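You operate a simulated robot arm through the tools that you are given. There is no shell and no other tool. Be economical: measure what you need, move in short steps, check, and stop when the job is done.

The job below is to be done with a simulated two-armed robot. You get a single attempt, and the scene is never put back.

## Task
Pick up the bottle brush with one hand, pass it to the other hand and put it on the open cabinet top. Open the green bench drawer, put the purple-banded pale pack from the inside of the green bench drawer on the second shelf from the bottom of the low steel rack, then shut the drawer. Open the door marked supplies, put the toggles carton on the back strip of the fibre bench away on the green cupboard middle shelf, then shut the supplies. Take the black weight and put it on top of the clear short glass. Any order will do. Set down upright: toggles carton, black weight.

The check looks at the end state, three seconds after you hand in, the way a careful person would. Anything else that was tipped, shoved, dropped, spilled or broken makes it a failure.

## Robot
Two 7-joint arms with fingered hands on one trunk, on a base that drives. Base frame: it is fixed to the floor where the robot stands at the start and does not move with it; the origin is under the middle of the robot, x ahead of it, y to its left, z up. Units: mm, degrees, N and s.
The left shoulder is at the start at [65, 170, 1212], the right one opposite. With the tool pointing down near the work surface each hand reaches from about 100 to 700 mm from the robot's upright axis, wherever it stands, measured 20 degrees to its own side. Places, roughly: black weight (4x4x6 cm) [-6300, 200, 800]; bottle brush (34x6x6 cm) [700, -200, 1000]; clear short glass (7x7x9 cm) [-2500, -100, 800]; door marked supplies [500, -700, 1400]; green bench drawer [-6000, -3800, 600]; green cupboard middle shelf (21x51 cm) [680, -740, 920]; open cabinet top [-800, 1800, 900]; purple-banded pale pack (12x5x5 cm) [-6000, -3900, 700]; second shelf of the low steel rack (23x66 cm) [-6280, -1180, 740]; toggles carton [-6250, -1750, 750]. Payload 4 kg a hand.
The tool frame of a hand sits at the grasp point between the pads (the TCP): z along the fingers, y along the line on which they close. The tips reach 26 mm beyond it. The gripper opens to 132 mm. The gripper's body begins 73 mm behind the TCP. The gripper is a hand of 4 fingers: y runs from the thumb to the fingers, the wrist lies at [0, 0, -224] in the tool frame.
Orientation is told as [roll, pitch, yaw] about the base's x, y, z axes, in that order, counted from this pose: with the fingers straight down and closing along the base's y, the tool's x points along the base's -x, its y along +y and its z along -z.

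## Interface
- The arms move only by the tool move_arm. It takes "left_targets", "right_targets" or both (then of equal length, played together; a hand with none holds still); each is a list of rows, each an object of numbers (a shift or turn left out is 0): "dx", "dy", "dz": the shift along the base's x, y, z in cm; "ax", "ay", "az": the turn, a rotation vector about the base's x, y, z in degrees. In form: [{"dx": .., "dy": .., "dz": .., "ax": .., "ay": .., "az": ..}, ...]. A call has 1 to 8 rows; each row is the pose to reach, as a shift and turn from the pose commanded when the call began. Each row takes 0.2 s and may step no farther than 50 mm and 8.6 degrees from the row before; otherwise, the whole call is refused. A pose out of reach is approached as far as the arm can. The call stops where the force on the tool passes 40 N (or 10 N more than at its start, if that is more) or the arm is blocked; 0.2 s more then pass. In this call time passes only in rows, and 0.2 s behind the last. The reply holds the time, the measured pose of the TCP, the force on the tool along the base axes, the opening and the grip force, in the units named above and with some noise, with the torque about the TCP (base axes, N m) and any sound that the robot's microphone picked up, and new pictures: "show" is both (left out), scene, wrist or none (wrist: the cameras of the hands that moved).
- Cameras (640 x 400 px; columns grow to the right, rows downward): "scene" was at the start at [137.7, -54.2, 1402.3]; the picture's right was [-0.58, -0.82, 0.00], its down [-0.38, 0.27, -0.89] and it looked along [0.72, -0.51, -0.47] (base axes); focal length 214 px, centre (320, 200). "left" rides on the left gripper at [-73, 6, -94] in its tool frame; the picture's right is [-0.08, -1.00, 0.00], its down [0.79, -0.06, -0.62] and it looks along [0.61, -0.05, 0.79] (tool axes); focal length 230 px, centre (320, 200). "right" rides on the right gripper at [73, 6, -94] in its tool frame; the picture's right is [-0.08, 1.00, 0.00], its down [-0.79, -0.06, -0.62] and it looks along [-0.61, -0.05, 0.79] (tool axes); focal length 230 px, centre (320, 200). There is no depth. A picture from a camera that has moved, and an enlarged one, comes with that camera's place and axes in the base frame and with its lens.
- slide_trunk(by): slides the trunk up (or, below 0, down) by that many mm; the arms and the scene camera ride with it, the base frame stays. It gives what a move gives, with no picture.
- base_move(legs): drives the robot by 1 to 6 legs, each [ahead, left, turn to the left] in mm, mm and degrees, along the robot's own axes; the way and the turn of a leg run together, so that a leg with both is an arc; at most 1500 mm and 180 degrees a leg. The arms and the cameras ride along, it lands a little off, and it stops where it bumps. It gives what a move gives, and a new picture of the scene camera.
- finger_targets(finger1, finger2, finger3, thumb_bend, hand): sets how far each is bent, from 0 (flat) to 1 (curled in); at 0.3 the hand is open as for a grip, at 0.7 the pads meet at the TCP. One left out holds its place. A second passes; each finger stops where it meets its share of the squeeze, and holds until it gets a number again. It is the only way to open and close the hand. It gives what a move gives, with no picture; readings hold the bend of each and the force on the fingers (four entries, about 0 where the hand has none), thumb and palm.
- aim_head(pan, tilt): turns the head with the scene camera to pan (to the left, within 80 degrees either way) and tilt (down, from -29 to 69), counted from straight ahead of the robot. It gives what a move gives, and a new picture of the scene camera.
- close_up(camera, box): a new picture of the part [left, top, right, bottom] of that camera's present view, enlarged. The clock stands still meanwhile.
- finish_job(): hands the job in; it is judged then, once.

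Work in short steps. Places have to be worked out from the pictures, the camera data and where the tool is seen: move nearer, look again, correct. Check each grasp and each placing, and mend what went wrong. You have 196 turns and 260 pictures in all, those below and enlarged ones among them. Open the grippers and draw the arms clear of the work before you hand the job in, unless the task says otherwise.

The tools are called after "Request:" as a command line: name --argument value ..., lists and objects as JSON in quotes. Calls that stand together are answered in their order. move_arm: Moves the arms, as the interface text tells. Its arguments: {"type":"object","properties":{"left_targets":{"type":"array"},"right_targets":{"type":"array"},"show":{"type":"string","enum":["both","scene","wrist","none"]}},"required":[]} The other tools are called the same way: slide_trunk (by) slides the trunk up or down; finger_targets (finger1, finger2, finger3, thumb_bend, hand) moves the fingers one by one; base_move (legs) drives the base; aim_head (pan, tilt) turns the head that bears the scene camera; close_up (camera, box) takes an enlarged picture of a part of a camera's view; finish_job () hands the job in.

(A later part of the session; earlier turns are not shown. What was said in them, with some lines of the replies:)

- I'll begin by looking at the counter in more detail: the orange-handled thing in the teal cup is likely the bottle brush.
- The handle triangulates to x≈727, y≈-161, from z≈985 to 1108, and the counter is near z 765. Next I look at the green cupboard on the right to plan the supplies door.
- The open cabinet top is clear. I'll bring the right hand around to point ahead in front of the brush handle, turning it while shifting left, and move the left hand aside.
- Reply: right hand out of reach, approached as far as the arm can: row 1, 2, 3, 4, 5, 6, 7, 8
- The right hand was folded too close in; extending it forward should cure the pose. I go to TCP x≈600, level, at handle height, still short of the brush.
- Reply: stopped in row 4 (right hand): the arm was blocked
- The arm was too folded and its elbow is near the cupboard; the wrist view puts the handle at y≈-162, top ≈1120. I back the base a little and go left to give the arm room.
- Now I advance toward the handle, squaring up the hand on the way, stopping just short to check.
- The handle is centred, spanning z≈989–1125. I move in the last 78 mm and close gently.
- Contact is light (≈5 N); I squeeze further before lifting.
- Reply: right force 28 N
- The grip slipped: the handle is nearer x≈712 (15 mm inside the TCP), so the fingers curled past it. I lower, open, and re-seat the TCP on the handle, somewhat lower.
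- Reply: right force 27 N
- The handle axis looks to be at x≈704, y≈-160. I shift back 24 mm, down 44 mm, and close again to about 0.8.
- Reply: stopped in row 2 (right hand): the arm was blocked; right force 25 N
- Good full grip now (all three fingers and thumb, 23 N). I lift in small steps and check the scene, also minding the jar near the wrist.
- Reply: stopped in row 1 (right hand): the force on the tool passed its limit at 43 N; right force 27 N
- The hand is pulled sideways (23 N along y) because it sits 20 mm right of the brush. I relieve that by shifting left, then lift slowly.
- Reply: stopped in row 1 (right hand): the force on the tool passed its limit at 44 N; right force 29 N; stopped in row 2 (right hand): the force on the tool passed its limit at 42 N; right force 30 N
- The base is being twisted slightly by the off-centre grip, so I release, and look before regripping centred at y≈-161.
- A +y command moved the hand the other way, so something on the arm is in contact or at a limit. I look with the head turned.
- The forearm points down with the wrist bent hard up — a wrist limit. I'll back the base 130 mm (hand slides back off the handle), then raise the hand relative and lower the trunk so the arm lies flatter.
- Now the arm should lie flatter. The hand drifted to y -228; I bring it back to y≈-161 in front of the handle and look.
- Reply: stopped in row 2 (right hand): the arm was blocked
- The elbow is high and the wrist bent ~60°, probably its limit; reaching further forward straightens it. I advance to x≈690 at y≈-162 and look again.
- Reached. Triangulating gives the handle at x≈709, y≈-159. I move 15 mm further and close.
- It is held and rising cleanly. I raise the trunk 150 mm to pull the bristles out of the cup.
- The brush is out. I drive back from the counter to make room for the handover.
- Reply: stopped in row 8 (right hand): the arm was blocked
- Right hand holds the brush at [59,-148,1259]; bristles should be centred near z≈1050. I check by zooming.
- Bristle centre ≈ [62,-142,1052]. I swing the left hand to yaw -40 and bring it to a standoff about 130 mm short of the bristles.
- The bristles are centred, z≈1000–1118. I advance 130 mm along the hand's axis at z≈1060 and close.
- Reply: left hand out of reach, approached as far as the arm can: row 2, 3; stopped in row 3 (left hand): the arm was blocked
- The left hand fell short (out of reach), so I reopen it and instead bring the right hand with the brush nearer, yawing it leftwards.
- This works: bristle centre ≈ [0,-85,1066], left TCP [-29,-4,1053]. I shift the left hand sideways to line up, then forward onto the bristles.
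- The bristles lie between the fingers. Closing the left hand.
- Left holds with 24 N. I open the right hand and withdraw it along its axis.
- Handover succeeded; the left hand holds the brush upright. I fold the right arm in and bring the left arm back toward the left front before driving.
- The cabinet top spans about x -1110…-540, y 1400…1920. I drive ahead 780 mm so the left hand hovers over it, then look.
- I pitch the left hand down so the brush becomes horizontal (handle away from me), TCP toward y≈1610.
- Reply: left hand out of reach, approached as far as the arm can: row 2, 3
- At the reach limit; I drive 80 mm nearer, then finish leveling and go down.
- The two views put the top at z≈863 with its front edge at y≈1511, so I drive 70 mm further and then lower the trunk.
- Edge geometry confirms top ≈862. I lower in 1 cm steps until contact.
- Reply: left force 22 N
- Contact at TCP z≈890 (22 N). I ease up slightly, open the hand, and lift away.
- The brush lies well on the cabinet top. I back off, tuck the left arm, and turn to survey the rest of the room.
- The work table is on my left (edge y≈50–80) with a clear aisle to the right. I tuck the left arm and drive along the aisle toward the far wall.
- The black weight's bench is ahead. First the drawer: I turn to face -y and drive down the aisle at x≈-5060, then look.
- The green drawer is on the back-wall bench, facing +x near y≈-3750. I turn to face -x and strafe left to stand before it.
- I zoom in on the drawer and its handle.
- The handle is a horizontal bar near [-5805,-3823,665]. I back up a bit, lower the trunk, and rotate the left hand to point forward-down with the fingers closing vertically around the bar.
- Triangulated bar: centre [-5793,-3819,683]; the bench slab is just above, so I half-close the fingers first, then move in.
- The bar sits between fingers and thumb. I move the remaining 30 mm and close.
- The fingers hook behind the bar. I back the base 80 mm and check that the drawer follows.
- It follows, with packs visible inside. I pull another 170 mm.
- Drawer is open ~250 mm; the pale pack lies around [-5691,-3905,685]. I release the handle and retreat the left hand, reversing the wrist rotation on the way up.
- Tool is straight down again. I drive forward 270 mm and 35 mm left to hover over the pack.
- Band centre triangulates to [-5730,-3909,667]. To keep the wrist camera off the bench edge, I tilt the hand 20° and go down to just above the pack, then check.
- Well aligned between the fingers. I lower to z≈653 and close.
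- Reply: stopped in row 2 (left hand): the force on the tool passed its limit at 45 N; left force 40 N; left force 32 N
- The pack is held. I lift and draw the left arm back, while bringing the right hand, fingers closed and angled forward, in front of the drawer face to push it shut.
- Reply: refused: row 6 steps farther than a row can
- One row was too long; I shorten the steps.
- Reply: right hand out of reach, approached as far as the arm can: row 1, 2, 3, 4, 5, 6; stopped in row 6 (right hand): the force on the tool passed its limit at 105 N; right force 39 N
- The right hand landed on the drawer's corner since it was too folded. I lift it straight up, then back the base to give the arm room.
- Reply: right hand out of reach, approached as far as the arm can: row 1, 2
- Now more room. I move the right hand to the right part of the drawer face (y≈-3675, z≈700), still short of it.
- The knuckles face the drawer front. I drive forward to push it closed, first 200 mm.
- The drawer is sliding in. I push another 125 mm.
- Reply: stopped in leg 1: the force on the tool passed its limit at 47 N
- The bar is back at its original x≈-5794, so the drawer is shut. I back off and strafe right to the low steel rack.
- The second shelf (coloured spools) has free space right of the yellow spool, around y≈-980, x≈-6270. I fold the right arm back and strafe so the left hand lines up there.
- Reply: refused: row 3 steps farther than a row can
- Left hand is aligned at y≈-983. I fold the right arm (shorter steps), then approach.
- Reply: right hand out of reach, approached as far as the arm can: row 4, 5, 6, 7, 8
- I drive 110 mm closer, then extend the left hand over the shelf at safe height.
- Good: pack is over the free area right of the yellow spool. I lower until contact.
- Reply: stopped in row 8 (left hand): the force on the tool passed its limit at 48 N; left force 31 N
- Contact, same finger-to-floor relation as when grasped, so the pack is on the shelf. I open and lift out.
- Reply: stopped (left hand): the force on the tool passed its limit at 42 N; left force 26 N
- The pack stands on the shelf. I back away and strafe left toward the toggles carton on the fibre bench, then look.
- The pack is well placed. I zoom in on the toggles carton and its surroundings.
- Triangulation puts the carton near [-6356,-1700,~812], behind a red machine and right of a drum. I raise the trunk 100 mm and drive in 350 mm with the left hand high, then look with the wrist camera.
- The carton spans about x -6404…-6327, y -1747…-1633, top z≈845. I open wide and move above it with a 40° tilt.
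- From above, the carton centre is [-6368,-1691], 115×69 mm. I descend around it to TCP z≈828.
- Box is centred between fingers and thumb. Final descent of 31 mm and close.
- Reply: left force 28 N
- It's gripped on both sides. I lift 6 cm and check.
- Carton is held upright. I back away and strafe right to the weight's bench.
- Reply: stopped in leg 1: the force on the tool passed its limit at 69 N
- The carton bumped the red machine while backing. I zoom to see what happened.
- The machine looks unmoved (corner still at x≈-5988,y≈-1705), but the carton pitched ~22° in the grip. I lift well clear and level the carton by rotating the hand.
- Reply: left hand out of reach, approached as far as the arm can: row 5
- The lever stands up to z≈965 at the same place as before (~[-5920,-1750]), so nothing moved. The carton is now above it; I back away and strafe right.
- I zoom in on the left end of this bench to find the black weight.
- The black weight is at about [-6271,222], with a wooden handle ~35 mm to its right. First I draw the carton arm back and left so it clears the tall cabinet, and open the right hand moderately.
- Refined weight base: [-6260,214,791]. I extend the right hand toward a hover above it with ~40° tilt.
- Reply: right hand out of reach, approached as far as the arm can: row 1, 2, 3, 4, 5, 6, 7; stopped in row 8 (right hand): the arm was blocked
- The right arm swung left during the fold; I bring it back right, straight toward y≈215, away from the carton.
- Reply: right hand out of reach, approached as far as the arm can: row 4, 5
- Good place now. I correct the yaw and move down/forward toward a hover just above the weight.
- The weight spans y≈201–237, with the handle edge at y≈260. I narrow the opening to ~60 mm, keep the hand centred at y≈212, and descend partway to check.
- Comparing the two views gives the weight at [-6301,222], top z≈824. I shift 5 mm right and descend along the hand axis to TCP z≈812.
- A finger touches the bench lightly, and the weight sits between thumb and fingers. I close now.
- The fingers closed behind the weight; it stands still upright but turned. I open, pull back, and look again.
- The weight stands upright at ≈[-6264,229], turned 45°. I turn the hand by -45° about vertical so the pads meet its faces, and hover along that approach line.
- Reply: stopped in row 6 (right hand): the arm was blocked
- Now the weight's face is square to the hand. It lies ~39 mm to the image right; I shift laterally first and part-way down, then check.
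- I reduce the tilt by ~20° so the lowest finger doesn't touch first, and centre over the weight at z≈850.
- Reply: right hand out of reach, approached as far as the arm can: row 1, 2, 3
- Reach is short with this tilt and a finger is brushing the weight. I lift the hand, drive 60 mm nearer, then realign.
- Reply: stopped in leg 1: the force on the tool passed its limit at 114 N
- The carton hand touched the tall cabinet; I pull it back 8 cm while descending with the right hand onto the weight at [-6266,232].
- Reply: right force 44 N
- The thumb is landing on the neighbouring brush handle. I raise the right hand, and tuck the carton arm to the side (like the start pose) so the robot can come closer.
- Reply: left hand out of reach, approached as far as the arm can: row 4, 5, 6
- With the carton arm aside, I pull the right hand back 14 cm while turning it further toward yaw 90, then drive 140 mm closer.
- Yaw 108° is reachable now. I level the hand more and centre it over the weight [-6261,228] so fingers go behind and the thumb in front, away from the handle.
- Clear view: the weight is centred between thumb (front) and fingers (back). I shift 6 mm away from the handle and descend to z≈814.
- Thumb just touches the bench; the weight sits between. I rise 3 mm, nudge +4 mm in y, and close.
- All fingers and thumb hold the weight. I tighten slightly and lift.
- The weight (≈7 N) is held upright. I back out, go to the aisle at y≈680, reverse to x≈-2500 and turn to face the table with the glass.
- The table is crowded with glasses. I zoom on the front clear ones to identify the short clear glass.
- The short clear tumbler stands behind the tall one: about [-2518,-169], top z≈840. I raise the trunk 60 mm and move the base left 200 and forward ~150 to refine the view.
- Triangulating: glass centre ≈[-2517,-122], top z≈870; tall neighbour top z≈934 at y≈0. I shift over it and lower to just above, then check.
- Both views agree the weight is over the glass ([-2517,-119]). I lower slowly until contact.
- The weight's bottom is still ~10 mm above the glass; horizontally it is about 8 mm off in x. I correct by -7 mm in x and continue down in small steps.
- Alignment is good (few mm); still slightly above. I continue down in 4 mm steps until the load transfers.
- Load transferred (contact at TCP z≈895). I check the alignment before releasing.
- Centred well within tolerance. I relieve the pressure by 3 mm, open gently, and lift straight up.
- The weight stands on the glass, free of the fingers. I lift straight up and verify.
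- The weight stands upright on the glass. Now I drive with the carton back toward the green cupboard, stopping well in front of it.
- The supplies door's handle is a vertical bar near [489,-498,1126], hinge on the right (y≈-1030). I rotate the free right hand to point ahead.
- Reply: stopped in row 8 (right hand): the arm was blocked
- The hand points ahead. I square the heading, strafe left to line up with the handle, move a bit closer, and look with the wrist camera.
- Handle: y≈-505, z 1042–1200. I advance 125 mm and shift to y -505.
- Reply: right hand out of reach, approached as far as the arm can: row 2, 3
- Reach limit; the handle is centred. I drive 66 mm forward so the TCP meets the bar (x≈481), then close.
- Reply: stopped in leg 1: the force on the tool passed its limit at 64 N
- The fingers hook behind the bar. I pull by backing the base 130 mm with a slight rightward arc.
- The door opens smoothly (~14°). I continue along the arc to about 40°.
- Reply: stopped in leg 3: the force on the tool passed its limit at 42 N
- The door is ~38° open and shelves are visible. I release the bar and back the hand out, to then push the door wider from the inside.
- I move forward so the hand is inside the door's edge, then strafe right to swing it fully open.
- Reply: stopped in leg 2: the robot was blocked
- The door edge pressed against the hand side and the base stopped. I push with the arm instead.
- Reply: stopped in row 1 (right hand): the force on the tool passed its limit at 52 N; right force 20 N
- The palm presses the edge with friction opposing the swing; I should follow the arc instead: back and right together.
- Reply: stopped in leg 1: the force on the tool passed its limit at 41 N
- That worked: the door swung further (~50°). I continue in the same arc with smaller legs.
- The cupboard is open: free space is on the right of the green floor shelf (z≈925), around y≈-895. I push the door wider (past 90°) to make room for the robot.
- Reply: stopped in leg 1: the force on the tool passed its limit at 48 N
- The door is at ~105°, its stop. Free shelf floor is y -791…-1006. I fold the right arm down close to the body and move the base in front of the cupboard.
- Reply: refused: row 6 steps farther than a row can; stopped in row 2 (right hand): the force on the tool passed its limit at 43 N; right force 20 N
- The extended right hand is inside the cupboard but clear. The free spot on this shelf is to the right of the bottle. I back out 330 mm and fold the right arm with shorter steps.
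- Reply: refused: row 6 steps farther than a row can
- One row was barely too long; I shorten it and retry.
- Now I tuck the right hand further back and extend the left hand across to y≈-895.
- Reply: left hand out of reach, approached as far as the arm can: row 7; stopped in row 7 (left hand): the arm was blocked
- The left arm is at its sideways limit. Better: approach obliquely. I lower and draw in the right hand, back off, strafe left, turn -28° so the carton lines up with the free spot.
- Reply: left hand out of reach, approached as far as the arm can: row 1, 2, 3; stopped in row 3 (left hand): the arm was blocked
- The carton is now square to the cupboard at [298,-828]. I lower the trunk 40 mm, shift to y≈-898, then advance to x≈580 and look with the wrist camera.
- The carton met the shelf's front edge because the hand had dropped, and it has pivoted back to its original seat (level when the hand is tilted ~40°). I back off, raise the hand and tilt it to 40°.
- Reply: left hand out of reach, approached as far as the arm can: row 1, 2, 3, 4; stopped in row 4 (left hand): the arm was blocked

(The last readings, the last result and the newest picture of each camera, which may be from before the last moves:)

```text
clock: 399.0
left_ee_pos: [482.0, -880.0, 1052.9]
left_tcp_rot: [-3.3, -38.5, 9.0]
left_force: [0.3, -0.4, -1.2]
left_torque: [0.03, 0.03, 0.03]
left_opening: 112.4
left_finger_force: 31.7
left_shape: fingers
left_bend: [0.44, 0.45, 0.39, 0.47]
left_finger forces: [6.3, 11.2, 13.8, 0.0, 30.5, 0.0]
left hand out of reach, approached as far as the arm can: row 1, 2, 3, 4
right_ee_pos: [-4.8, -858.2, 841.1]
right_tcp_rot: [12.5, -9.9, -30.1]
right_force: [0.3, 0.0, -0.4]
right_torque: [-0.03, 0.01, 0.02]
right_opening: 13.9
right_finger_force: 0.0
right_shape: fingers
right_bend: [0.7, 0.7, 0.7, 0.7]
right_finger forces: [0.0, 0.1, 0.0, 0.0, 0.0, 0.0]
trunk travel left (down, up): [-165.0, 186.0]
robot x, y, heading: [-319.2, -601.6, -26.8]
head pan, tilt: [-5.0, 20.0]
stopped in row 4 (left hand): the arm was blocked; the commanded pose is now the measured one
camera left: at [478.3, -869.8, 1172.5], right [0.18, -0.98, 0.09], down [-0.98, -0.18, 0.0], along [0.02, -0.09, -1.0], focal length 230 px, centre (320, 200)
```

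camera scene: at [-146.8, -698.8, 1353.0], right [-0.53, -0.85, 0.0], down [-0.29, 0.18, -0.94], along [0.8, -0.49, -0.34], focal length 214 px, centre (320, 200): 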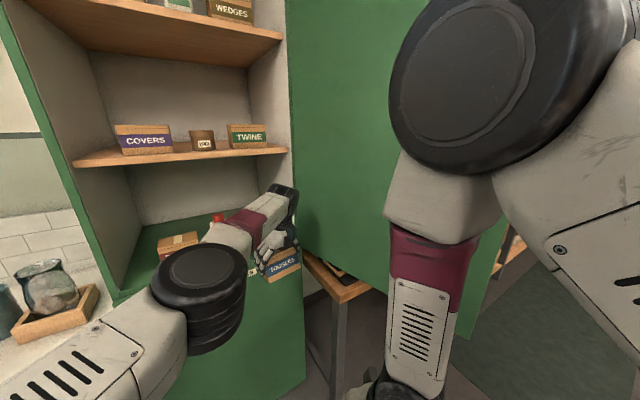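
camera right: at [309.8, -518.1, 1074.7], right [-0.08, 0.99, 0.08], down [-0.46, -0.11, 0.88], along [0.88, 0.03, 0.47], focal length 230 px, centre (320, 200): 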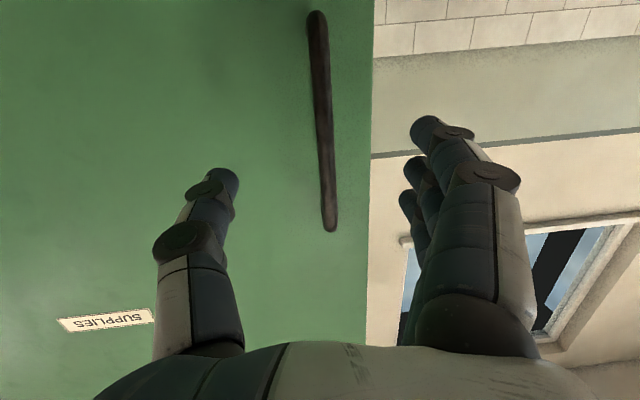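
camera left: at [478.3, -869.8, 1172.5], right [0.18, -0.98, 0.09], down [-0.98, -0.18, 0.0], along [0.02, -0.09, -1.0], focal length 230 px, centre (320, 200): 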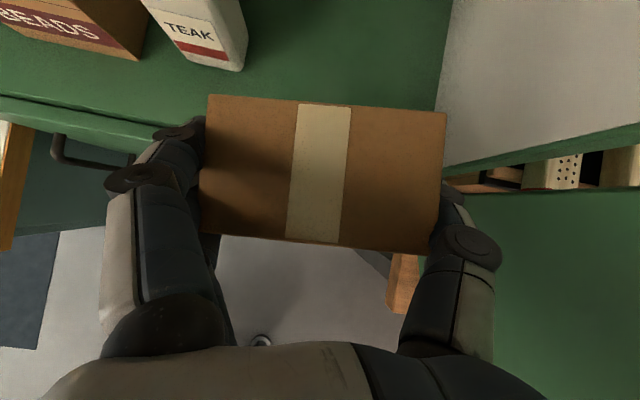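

The carton is level and clear above the shelf. I shift to y≈-905, then advance 128 mm into the free spot.

Request:
base_move --legs '[[11, -22, 0], [114, 58, 0]]'

Request:
close_up --camera "left" --box '[0, 0, 640, 400]'

```text
clock: 400.7
left_ee_pos: [610.2, -905.7, 1053.5]
left_tcp_rot: [-3.3, -38.4, 8.8]
left_force: [-0.3, 0.0, -2.1]
left_torque: [0.0, 0.03, 0.0]
left_opening: 112.3
left_finger_force: 31.0
left_shape: fingers
left_bend: [0.44, 0.45, 0.39, 0.47]
left_finger forces: [6.2, 11.2, 13.8, 0.0, 30.6, 0.1]
right_ee_pos: [123.9, -882.5, 841.0]
right_tcp_rot: [12.3, -9.9, -29.9]
right_force: [-0.4, 0.1, -0.1]
right_torque: [0.01, -0.01, 0.01]
right_opening: 14.1
right_finger_force: 0.0
right_shape: fingers
right_bend: [0.7, 0.7, 0.7, 0.7]
right_finger forces: [0.0, 0.0, 0.0, 0.0, 0.0, 0.0]
trunk travel left (down, up): [-165.0, 186.0]
robot x, y, heading: [-188.9, -626.7, -26.7]
head pan, tilt: [-5.0, 20.0]
camera scene: at [-16.7, -722.9, 1352.7], right [-0.53, -0.85, 0.0], down [-0.29, 0.18, -0.94], along [0.8, -0.49, -0.34], focal length 214 px, centre (320, 200)
```

scene: 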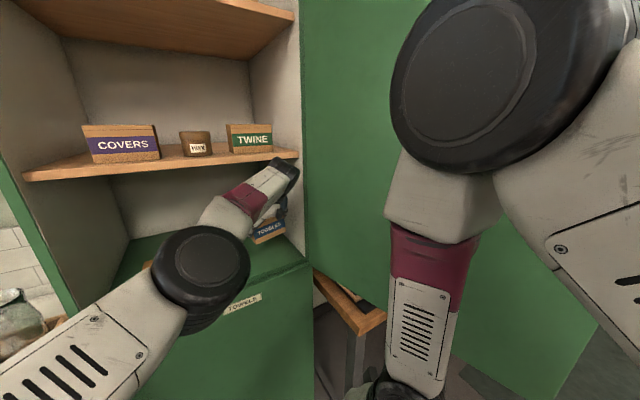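

```text
1.00 times, centred on (320, 200) of left (not enlarged: the box is as wide or as high as the picture)
camera zoom: at [606.8, -895.1, 1172.0], right [0.18, -0.98, 0.09], down [-0.98, -0.18, 0.0], along [0.02, -0.09, -1.0], focal length 230 px, centre (320, 200)
```

zoom: 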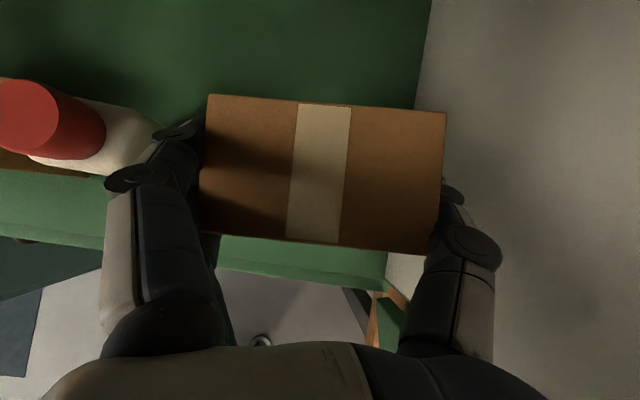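

The carton hangs right over the free spot between bottle and wall. I lower until contact.

Request:
move_arm --left_targets '[{"dz": -2.5}, {"dz": -4.5}, {"dz": -5.5}, {"dz": -6.3}, {"dz": -7}, {"dz": -7.7}, {"dz": -8.4}, {"dz": -9.1}]' --show "wrist"

```text
clock: 402.7
left_ee_pos: [616.8, -904.6, 976.2]
left_tcp_rot: [-3.7, -39.7, 9.3]
left_force: [-4.6, -2.5, 24.1]
left_torque: [1.08, 0.57, 0.31]
left_opening: 112.0
left_finger_force: 35.0
left_shape: fingers
left_bend: [0.45, 0.47, 0.39, 0.47]
left_finger forces: [6.3, 16.1, 12.1, 0.1, 34.4, 0.0]
left hand out of reach, approached as far as the arm can: row 5, 8
right_ee_pos: [119.6, -883.2, 842.0]
right_tcp_rot: [12.6, -10.0, -30.1]
right_force: [0.8, -0.2, 1.3]
right_torque: [0.03, 0.01, -0.03]
right_opening: 14.0
right_finger_force: 0.1
right_shape: fingers
right_bend: [0.7, 0.7, 0.7, 0.7]
right_finger forces: [0.0, 0.1, 0.0, 0.0, 0.1, 0.0]
trunk travel left (down, up): [-165.0, 186.0]
robot x, y, heading: [-192.2, -627.0, -26.7]
head pan, tilt: [-5.0, 20.0]
stopped in row 8 (left hand): the force on the tool passed its limit at 42 N (the readings are from after the stop); the commanded pose is now the measured one
camera left: at [610.3, -894.6, 1095.3], right [0.18, -0.98, 0.1], down [-0.98, -0.18, -0.03], along [0.04, -0.09, -0.99], focal length 230 px, centre (320, 200)
```

left: 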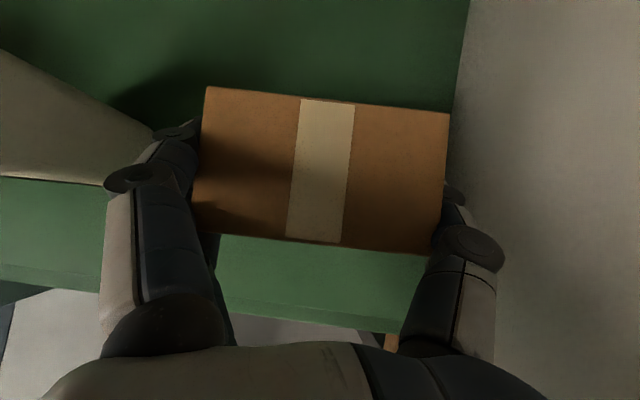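

Contact on the shelf at TCP z≈976. I open only slightly (bottle nearby) and lift straight up along the hand axis.

Request:
finger_targets --hand "left" --finger1 0.32 --finger2 0.32 --finger3 0.32 --thumb_bend 0.28

Request:
close_up --camera "left" --box '[0, 0, 640, 400]'

```text
clock: 403.7
left_ee_pos: [617.2, -904.7, 969.2]
left_tcp_rot: [-3.5, -39.0, 9.3]
left_force: [-0.4, 0.9, -1.3]
left_torque: [-0.04, -0.02, -0.02]
left_opening: 137.5
left_finger_force: 3.5
left_shape: fingers
left_bend: [0.32, 0.31, 0.32, 0.28]
left_finger forces: [0.0, 3.8, 0.0, 0.1, 3.3, 0.1]
right_ee_pos: [122.1, -884.1, 840.5]
right_tcp_rot: [12.5, -9.9, -29.9]
right_force: [0.0, -0.2, 0.7]
right_torque: [-0.02, 0.02, 0.0]
right_opening: 14.1
right_finger_force: 0.0
right_shape: fingers
right_bend: [0.7, 0.7, 0.7, 0.7]
right_finger forces: [0.0, 0.0, 0.1, 0.1, 0.0, 0.1]
trunk travel left (down, up): [-165.0, 186.0]
robot x, y, heading: [-188.4, -627.6, -26.8]
head pan, tilt: [-5.0, 20.0]
```

```text
1.00 times, centred on (320, 200) of left (not enlarged: the box is as wide or as high as the picture)
camera zoom: at [612.3, -895.0, 1088.8], right [0.18, -0.98, 0.1], down [-0.98, -0.18, -0.02], along [0.03, -0.09, -1.0], focal length 230 px, centre (320, 200)
```

zoom: 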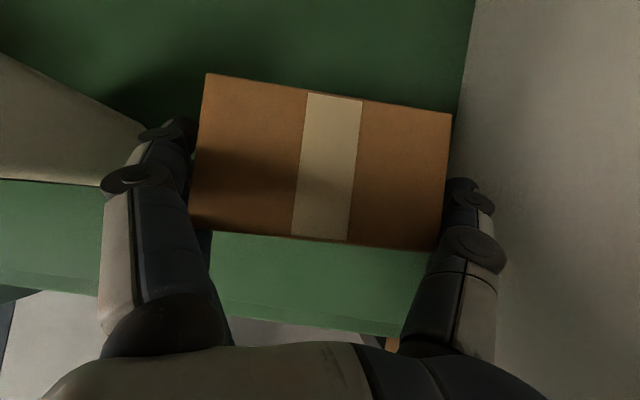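

Finger 2 and thumb still touch lightly. I open the thumb further (wall side has room) and fingers a touch.

Request:
finger_targets --hand "left" --finger1 0.3 --finger2 0.28 --finger3 0.3 --thumb_bend 0.18

Request:
move_arm --left_targets '[{"dz": 1.2}, {"dz": 2.5}]' --show "wrist"

```text
clock: 404.7
left_ee_pos: [617.7, -904.7, 970.2]
left_tcp_rot: [-3.5, -39.2, 9.3]
left_force: [-0.3, 1.2, 0.0]
left_torque: [-0.02, -0.02, 0.04]
left_opening: 147.6
left_finger_force: 0.3
left_shape: fingers
left_bend: [0.3, 0.28, 0.3, 0.19]
left_finger forces: [0.0, 0.4, 0.0, 0.0, 0.0, 0.0]
right_ee_pos: [122.1, -882.1, 840.9]
right_tcp_rot: [12.5, -9.8, -30.1]
right_force: [-1.2, -0.5, 0.0]
right_torque: [-0.04, 0.01, -0.03]
right_opening: 14.2
right_finger_force: 0.2
right_shape: fingers
right_bend: [0.7, 0.7, 0.7, 0.7]
right_finger forces: [0.1, 0.1, 0.0, 0.1, 0.1, 0.0]
trunk travel left (down, up): [-165.0, 186.0]
robot x, y, heading: [-193.6, -620.9, -26.8]
head pan, tilt: [-5.0, 20.0]
```

```text
clock: 405.3
left_ee_pos: [614.6, -908.6, 997.6]
left_tcp_rot: [-3.7, -39.2, 9.1]
left_force: [0.2, 0.4, -0.6]
left_torque: [-0.04, -0.02, -0.01]
left_opening: 147.4
left_finger_force: 0.1
left_shape: fingers
left_bend: [0.3, 0.28, 0.3, 0.19]
left_finger forces: [0.0, 0.0, 0.1, 0.0, 0.0, 0.1]
right_ee_pos: [122.4, -882.4, 840.6]
right_tcp_rot: [12.5, -10.0, -30.0]
right_force: [0.4, 0.5, 0.1]
right_torque: [0.04, 0.01, 0.0]
right_opening: 13.9
right_finger_force: 0.1
right_shape: fingers
right_bend: [0.7, 0.7, 0.7, 0.7]
right_finger forces: [0.1, 0.0, 0.0, 0.0, 0.1, 0.0]
trunk travel left (down, up): [-165.0, 186.0]
robot x, y, heading: [-189.5, -629.7, -27.0]
head pan, tilt: [-5.0, 20.0]
camera left: at [610.4, -898.2, 1116.4], right [0.18, -0.98, 0.1], down [-0.98, -0.18, -0.02], along [0.03, -0.09, -0.99], focal length 230 px, centre (320, 200)
```

left: 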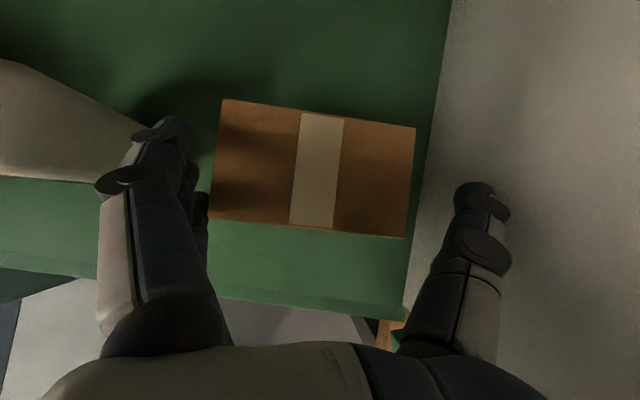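

The carton stands upright and square on the shelf. I lift the hand clear and back straight out.

Request:
move_arm --left_targets '[{"dz": 3}, {"dz": 6}, {"dz": 7}]' --show "none"

Request:
base_move --legs '[[-270, -136, 0], [-250, 0, 0]]'

```text
clock: 406.1
left_ee_pos: [614.0, -904.0, 1065.0]
left_tcp_rot: [-3.6, -39.1, 9.2]
left_force: [-0.3, -1.1, -0.4]
left_torque: [-0.01, -0.03, 0.02]
left_opening: 147.5
left_finger_force: 0.1
left_shape: fingers
left_bend: [0.3, 0.28, 0.3, 0.18]
left_finger forces: [0.0, 0.0, 0.1, 0.1, 0.0, 0.1]
left hand out of reach, approached as far as the arm can: row 3
right_ee_pos: [122.5, -883.0, 841.1]
right_tcp_rot: [12.4, -9.9, -30.0]
right_force: [0.0, -0.4, -0.3]
right_torque: [0.0, 0.0, -0.04]
right_opening: 13.7
right_finger_force: 0.0
right_shape: fingers
right_bend: [0.7, 0.7, 0.7, 0.7]
right_finger forces: [0.0, 0.0, 0.0, 0.0, 0.0, 0.0]
trunk travel left (down, up): [-165.0, 186.0]
robot x, y, heading: [-190.5, -629.0, -27.0]
head pan, tilt: [-5.0, 20.0]
```

```text
clock: 409.6
left_ee_pos: [99.2, -789.3, 1063.6]
left_tcp_rot: [-3.5, -39.2, 9.5]
left_force: [-0.3, -0.5, 0.2]
left_torque: [-0.02, -0.02, 0.01]
left_opening: 147.5
left_finger_force: 0.0
left_shape: fingers
left_bend: [0.3, 0.28, 0.3, 0.18]
left_finger forces: [0.0, 0.0, 0.1, 0.0, 0.1, 0.1]
right_ee_pos: [-392.0, -771.2, 841.6]
right_tcp_rot: [12.5, -9.9, -29.7]
right_force: [0.1, -0.6, -0.5]
right_torque: [-0.02, -0.03, -0.05]
right_opening: 14.0
right_finger_force: 0.0
right_shape: fingers
right_bend: [0.7, 0.7, 0.7, 0.7]
right_finger forces: [0.0, 0.0, 0.1, 0.0, 0.0, 0.1]
trunk travel left (down, up): [-165.0, 186.0]
robot x, y, heading: [-706.5, -515.5, -26.7]
head pan, tilt: [-5.0, 20.0]
camera scene: at [-533.8, -612.7, 1353.0], right [-0.52, -0.85, 0.0], down [-0.29, 0.18, -0.94], along [0.8, -0.49, -0.34], focal length 214 px, centre (320, 200)
```

scene: 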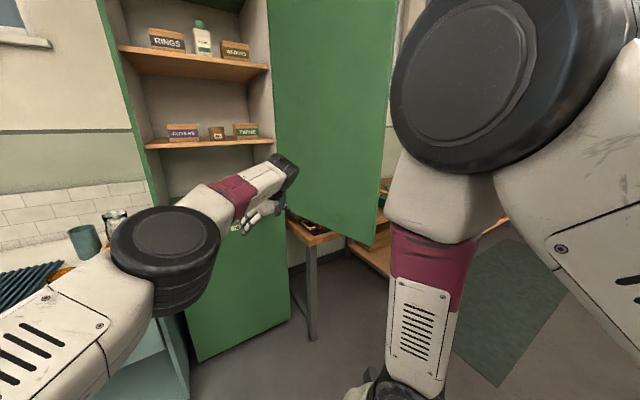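

Carton is in place. To shut the door I close the left hand into a fist, square the heading, and go around to the outer side of the open door.

Request:
finger_targets --hand "left" --finger1 0.7 --finger2 0.7 --finger3 0.7 --thumb_bend 0.7

Request:
base_move --legs '[[0, 0, 26.7], [-270, 0, 0], [0, -817, 0]]'

```text
clock: 410.6
left_ee_pos: [99.7, -789.3, 1064.1]
left_tcp_rot: [-3.7, -39.2, 9.5]
left_force: [-0.1, -0.1, 0.5]
left_torque: [0.0, -0.01, -0.03]
left_opening: 14.8
left_finger_force: 0.0
left_shape: fingers
left_bend: [0.7, 0.7, 0.7, 0.7]
left_finger forces: [0.0, 0.0, 0.0, 0.0, 0.1, 0.1]
right_ee_pos: [-392.2, -772.2, 841.5]
right_tcp_rot: [12.4, -9.9, -29.8]
right_force: [0.0, 0.2, -0.7]
right_torque: [0.01, 0.0, -0.01]
right_opening: 13.9
right_finger_force: 0.1
right_shape: fingers
right_bend: [0.7, 0.7, 0.7, 0.7]
right_finger forces: [0.0, 0.0, 0.0, 0.0, 0.0, 0.0]
trunk travel left (down, up): [-165.0, 186.0]
robot x, y, heading: [-705.6, -519.2, -26.1]
head pan, tilt: [-5.0, 20.0]
```

```text
clock: 415.6
left_ee_pos: [-129.5, -499.8, 1062.8]
left_tcp_rot: [-3.6, -39.2, 35.9]
left_force: [0.4, -1.4, 0.9]
left_torque: [0.02, 0.01, 0.03]
left_opening: 14.4
left_finger_force: 0.0
left_shape: fingers
left_bend: [0.7, 0.7, 0.7, 0.7]
left_finger forces: [0.1, 0.1, 0.0, 0.0, 0.1, 0.1]
right_ee_pos: [-578.1, -702.0, 841.9]
right_tcp_rot: [12.5, -9.9, -3.5]
right_force: [0.4, -0.3, -0.5]
right_torque: [0.0, -0.02, 0.02]
right_opening: 14.1
right_finger_force: 0.0
right_shape: fingers
right_bend: [0.7, 0.7, 0.7, 0.7]
right_finger forces: [0.0, 0.0, 0.0, 0.1, 0.0, 0.0]
trunk travel left (down, up): [-165.0, 186.0]
robot x, y, heading: [-971.7, -611.3, 0.0]
head pan, tilt: [-5.0, 20.0]
stopped in leg 3: the robot was blocked; the commanded pose is now the measured one
camera scene: at [-775.9, -621.8, 1352.8], right [-0.09, -1.0, 0.0], down [-0.34, 0.03, -0.94], along [0.94, -0.09, -0.34], focal length 214 px, centre (320, 200)
```

scene: 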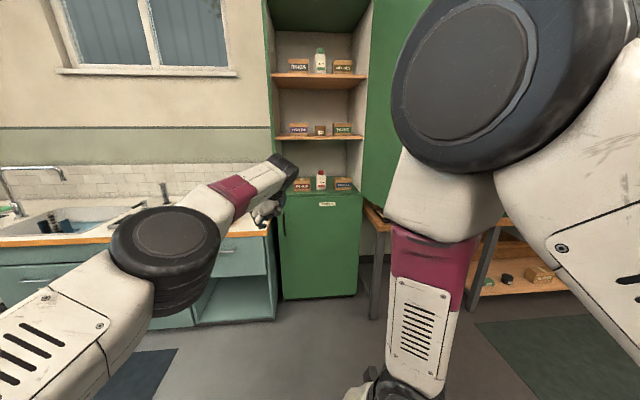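

The carton is visible on the shelf, right of the bottle. Something behind on my right blocks the base, so I draw the left arm in, go forward a bit, then strafe right.

Request:
move_arm --left_targets '[{"dx": -3.5, "dy": -3}, {"dx": -7, "dy": -6}, {"dx": -10.5, "dy": -9}, {"dx": -14, "dy": -11}]' --show "none"

Request:
base_move --legs '[[130, 20, 0], [0, -620, 0]]'

```text
clock: 416.6
left_ee_pos: [-269.4, -609.1, 1065.7]
left_tcp_rot: [-3.6, -39.2, 36.1]
left_force: [0.9, -0.1, -0.1]
left_torque: [0.0, 0.02, -0.02]
left_opening: 14.4
left_finger_force: 0.0
left_shape: fingers
left_bend: [0.7, 0.7, 0.7, 0.7]
left_finger forces: [0.1, 0.0, 0.0, 0.0, 0.1, 0.0]
right_ee_pos: [-579.3, -702.6, 840.7]
right_tcp_rot: [12.5, -9.9, -3.3]
right_force: [-0.4, 0.9, 0.5]
right_torque: [0.04, -0.01, -0.02]
right_opening: 14.0
right_finger_force: 0.2
right_shape: fingers
right_bend: [0.7, 0.7, 0.7, 0.7]
right_finger forces: [0.0, 0.0, 0.0, 0.0, 0.0, 0.0]
trunk travel left (down, up): [-165.0, 186.0]
robot x, y, heading: [-970.7, -615.0, -0.2]
head pan, tilt: [-5.0, 20.0]
```

```text
clock: 423.7
left_ee_pos: [-140.6, -1244.4, 1064.4]
left_tcp_rot: [-3.6, -39.2, 35.6]
left_force: [1.7, -0.2, 0.2]
left_torque: [0.0, 0.0, 0.01]
left_opening: 14.5
left_finger_force: 0.1
left_shape: fingers
left_bend: [0.7, 0.7, 0.7, 0.7]
left_finger forces: [0.1, 0.0, 0.0, 0.1, 0.0, 0.1]
right_ee_pos: [-452.0, -1336.5, 840.4]
right_tcp_rot: [12.5, -9.9, -3.7]
right_force: [-0.8, 0.7, 0.1]
right_torque: [0.0, 0.03, 0.02]
right_opening: 13.8
right_finger_force: 0.0
right_shape: fingers
right_bend: [0.7, 0.7, 0.7, 0.7]
right_finger forces: [0.1, 0.0, 0.0, 0.1, 0.0, 0.0]
trunk travel left (down, up): [-165.0, 186.0]
robot x, y, heading: [-847.9, -1248.4, -0.6]
head pan, tilt: [-5.0, 20.0]
camera scene: at [-649.3, -1255.6, 1352.9], right [-0.1, -1.0, 0.0], down [-0.34, 0.03, -0.94], along [0.94, -0.09, -0.34], focal length 214 px, centre (320, 200)
```

scene: 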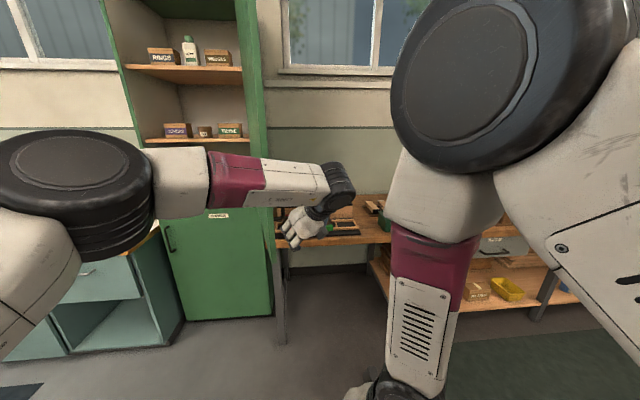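

The door is nearly edge-on, and the hand is on its outer side. I go forward and then follow the closing arc.

Request:
base_move --legs '[[200, 0, 0.6], [0, 90, 0], [-15, 165, 0], [43, 165, 0], [69, 112, 0]]'

```text
clock: 431.0
left_ee_pos: [155.4, -700.4, 1063.0]
left_tcp_rot: [-3.6, -39.3, 36.3]
left_force: [0.1, 0.2, 0.3]
left_torque: [0.02, -0.02, -0.01]
left_opening: 14.2
left_finger_force: 0.0
left_shape: fingers
left_bend: [0.7, 0.7, 0.7, 0.7]
left_finger forces: [0.0, 0.1, 0.0, 0.0, 0.0, 0.1]
right_ee_pos: [-154.5, -794.2, 839.6]
right_tcp_rot: [12.5, -9.9, -3.0]
right_force: [0.6, 0.0, -1.1]
right_torque: [-0.01, 0.01, 0.02]
right_opening: 14.1
right_finger_force: 0.0
right_shape: fingers
right_bend: [0.7, 0.7, 0.7, 0.7]
right_finger forces: [0.1, 0.0, 0.1, 0.0, 0.0, 0.0]
trunk travel left (down, up): [-165.0, 186.0]
robot x, y, heading: [-550.6, -709.4, 0.1]
head pan, tilt: [-5.0, 20.0]
camera scene: at [-352.8, -716.7, 1352.9], right [-0.08, -1.0, 0.0], down [-0.34, 0.03, -0.94], along [0.94, -0.08, -0.34], focal length 214 px, centre (320, 200)
```

scene: 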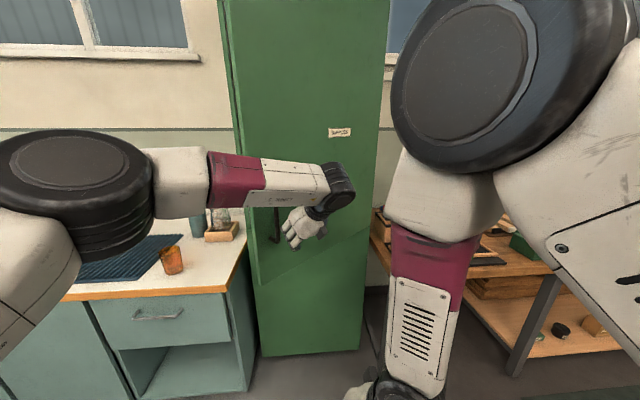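

The door has swung almost shut. I push it home by driving forward with the fist at y≈-620.

Request:
base_move --legs '[[200, 80, 0], [140, 0, 0]]'

```text
clock: 433.6
left_ee_pos: [489.6, -619.4, 1064.5]
left_tcp_rot: [-3.6, -39.3, 36.3]
left_force: [-14.5, -3.7, -3.1]
left_torque: [-0.06, 0.18, 0.42]
left_opening: 18.6
left_finger_force: 7.6
left_shape: fingers
left_bend: [0.68, 0.7, 0.7, 0.7]
left_finger forces: [14.9, 0.0, 0.0, 0.0, 0.0, 0.0]
right_ee_pos: [180.1, -715.4, 841.2]
right_tcp_rot: [12.6, -10.0, -3.0]
right_force: [-0.3, -0.1, -0.2]
right_torque: [0.05, -0.03, 0.0]
right_opening: 14.1
right_finger_force: 0.1
right_shape: fingers
right_bend: [0.7, 0.7, 0.7, 0.7]
right_finger forces: [0.1, 0.1, 0.1, 0.0, 0.0, 0.0]
trunk travel left (down, up): [-165.0, 186.0]
robot x, y, heading: [-216.2, -629.8, 0.2]
head pan, tilt: [-5.0, 20.0]
camera scene: at [-17.5, -637.8, 1353.2], right [-0.08, -1.0, 0.0], down [-0.34, 0.03, -0.94], along [0.94, -0.08, -0.34], focal length 214 px, centre (320, 200)
```

scene: 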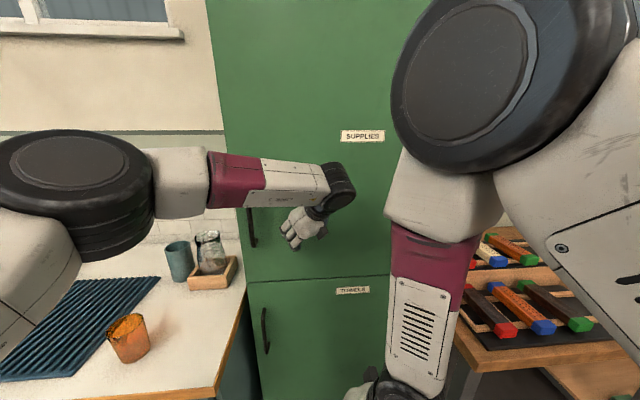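

The door is flush with the lower door. I back off, open both hands, and take a final look at the cupboard.

Request:
base_move --legs '[[-450, 0, 0]]'

Request:
finger_targets --hand "left" --finger1 0.3 --finger2 0.3 --finger3 0.3 --thumb_bend 0.3

Request:
finger_targets --hand "right" --finger1 0.3 --finger2 0.3 --finger3 0.3 --thumb_bend 0.3

Request:
close_up --camera "scene" --box '[180, 0, 460, 300]'

```text
clock: 436.4
left_ee_pos: [25.6, -616.6, 1064.1]
left_tcp_rot: [-3.6, -39.1, 36.8]
left_force: [0.7, -0.5, 0.2]
left_torque: [0.0, -0.01, -0.02]
left_opening: 14.2
left_finger_force: 0.0
left_shape: fingers
left_bend: [0.7, 0.7, 0.7, 0.7]
left_finger forces: [0.0, 0.1, 0.0, 0.0, 0.0, 0.0]
right_ee_pos: [-282.5, -714.7, 840.8]
right_tcp_rot: [12.5, -9.9, -2.4]
right_force: [0.3, -0.1, 0.2]
right_torque: [-0.05, -0.03, 0.01]
right_opening: 14.0
right_finger_force: 0.0
right_shape: fingers
right_bend: [0.7, 0.7, 0.7, 0.7]
right_finger forces: [0.0, 0.0, 0.0, 0.0, 0.0, 0.0]
trunk travel left (down, up): [-165.0, 186.0]
robot x, y, heading: [-677.1, -635.5, 0.9]
head pan, tilt: [-5.0, 20.0]
camera scene: at [-481.5, -639.5, 1353.0], right [-0.07, -1.0, 0.0], down [-0.34, 0.02, -0.94], along [0.94, -0.07, -0.34], focal length 214 px, centre (320, 200)
```

scene: 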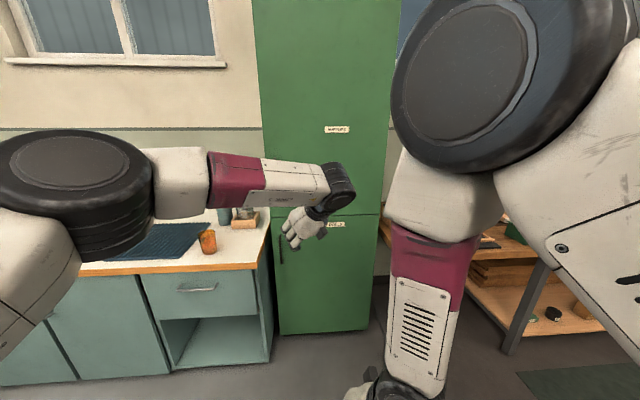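

```text
clock: 437.4
left_ee_pos: [26.4, -616.9, 1062.9]
left_tcp_rot: [-3.5, -39.2, 36.8]
left_force: [-0.7, -0.3, -0.5]
left_torque: [0.0, -0.01, -0.02]
left_opening: 135.5
left_finger_force: 0.1
left_shape: fingers
left_bend: [0.3, 0.3, 0.3, 0.3]
left_finger forces: [0.0, 0.0, 0.0, 0.0, 0.1, 0.1]
right_ee_pos: [-282.6, -715.0, 841.5]
right_tcp_rot: [12.6, -9.9, -2.4]
right_force: [0.2, -0.3, -0.2]
right_torque: [-0.02, 0.0, -0.01]
right_opening: 13.9
right_finger_force: 0.0
right_shape: fingers
right_bend: [0.7, 0.7, 0.7, 0.7]
right_finger forces: [0.1, 0.1, 0.1, 0.1, 0.0, 0.0]
trunk travel left (down, up): [-165.0, 186.0]
robot x, y, heading: [-678.6, -634.4, 1.0]
head pan, tilt: [-5.0, 20.0]
```

```text
clock: 438.4
left_ee_pos: [25.9, -617.1, 1063.9]
left_tcp_rot: [-3.5, -39.2, 36.9]
left_force: [0.3, 0.2, -0.3]
left_torque: [0.01, 0.01, 0.0]
left_opening: 135.6
left_finger_force: 0.0
left_shape: fingers
left_bend: [0.3, 0.3, 0.3, 0.3]
left_finger forces: [0.0, 0.1, 0.1, 0.0, 0.0, 0.1]
right_ee_pos: [-282.3, -714.6, 840.9]
right_tcp_rot: [12.6, -9.9, -2.4]
right_force: [-0.2, -0.1, -0.2]
right_torque: [-0.04, 0.01, -0.02]
right_opening: 135.7
right_finger_force: 0.1
right_shape: fingers
right_bend: [0.3, 0.3, 0.3, 0.3]
right_finger forces: [0.0, 0.1, 0.0, 0.1, 0.0, 0.0]
trunk travel left (down, up): [-165.0, 186.0]
robot x, y, heading: [-679.4, -631.7, 0.8]
head pan, tilt: [-5.0, 20.0]
```

```text
1.33 times, centred on (320, 150) of scene
camera zoom: at [-481.1, -639.5, 1352.9], right [-0.07, -1.0, 0.0], down [-0.34, 0.02, -0.94], along [0.94, -0.07, -0.34], focal length 286 px, centre (320, 267)
```

zoom: 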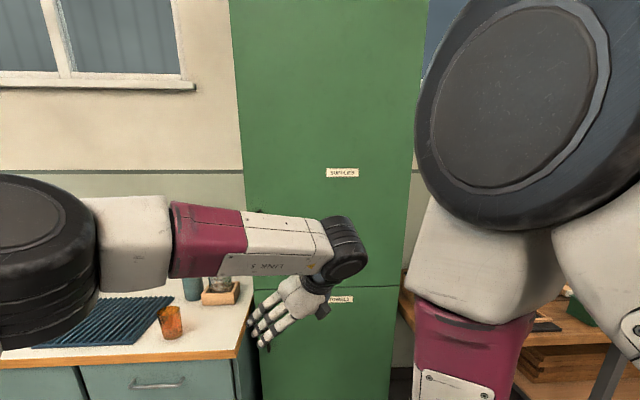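

Everything is in place: the brush is on the cabinet, the pack is on the rack and the drawer is shut. The carton is on the shelf with the supplies door shut, and the weight is on the glass. The hands are open and clear, so I hand in.

Request:
finish_job

```text
The job is handed in.
```

I did all four parts and handed the job in; the result of the check has not come back.

- **Brush:** the right hand passed the bottle brush to the left, which laid it on the open cabinet top.
- **Pack:** the purple-banded pale pack is on the second shelf of the low steel rack, and the drawer is shut.
- **Carton:** the toggles carton stands upright in the green cupboard, and the supplies door is shut. I took the green floor of the supplies section (about z 925) as the middle shelf, because it matches the given height of 920. There is also a wooden shelf higher up, at about z 1270, that could be meant.
- **Weight:** the black weight stands upright on the clear short glass, roughly 15 to 20 mm off centre.
- **Bumps:** the carton touched a red machine on the fibre bench and the front edge of the cupboard shelf. The hand with the carton also touched the tall grey cabinet, and a finger pressed on a brush handle next to the weight. In the pictures I saw nothing shifted or tipped.
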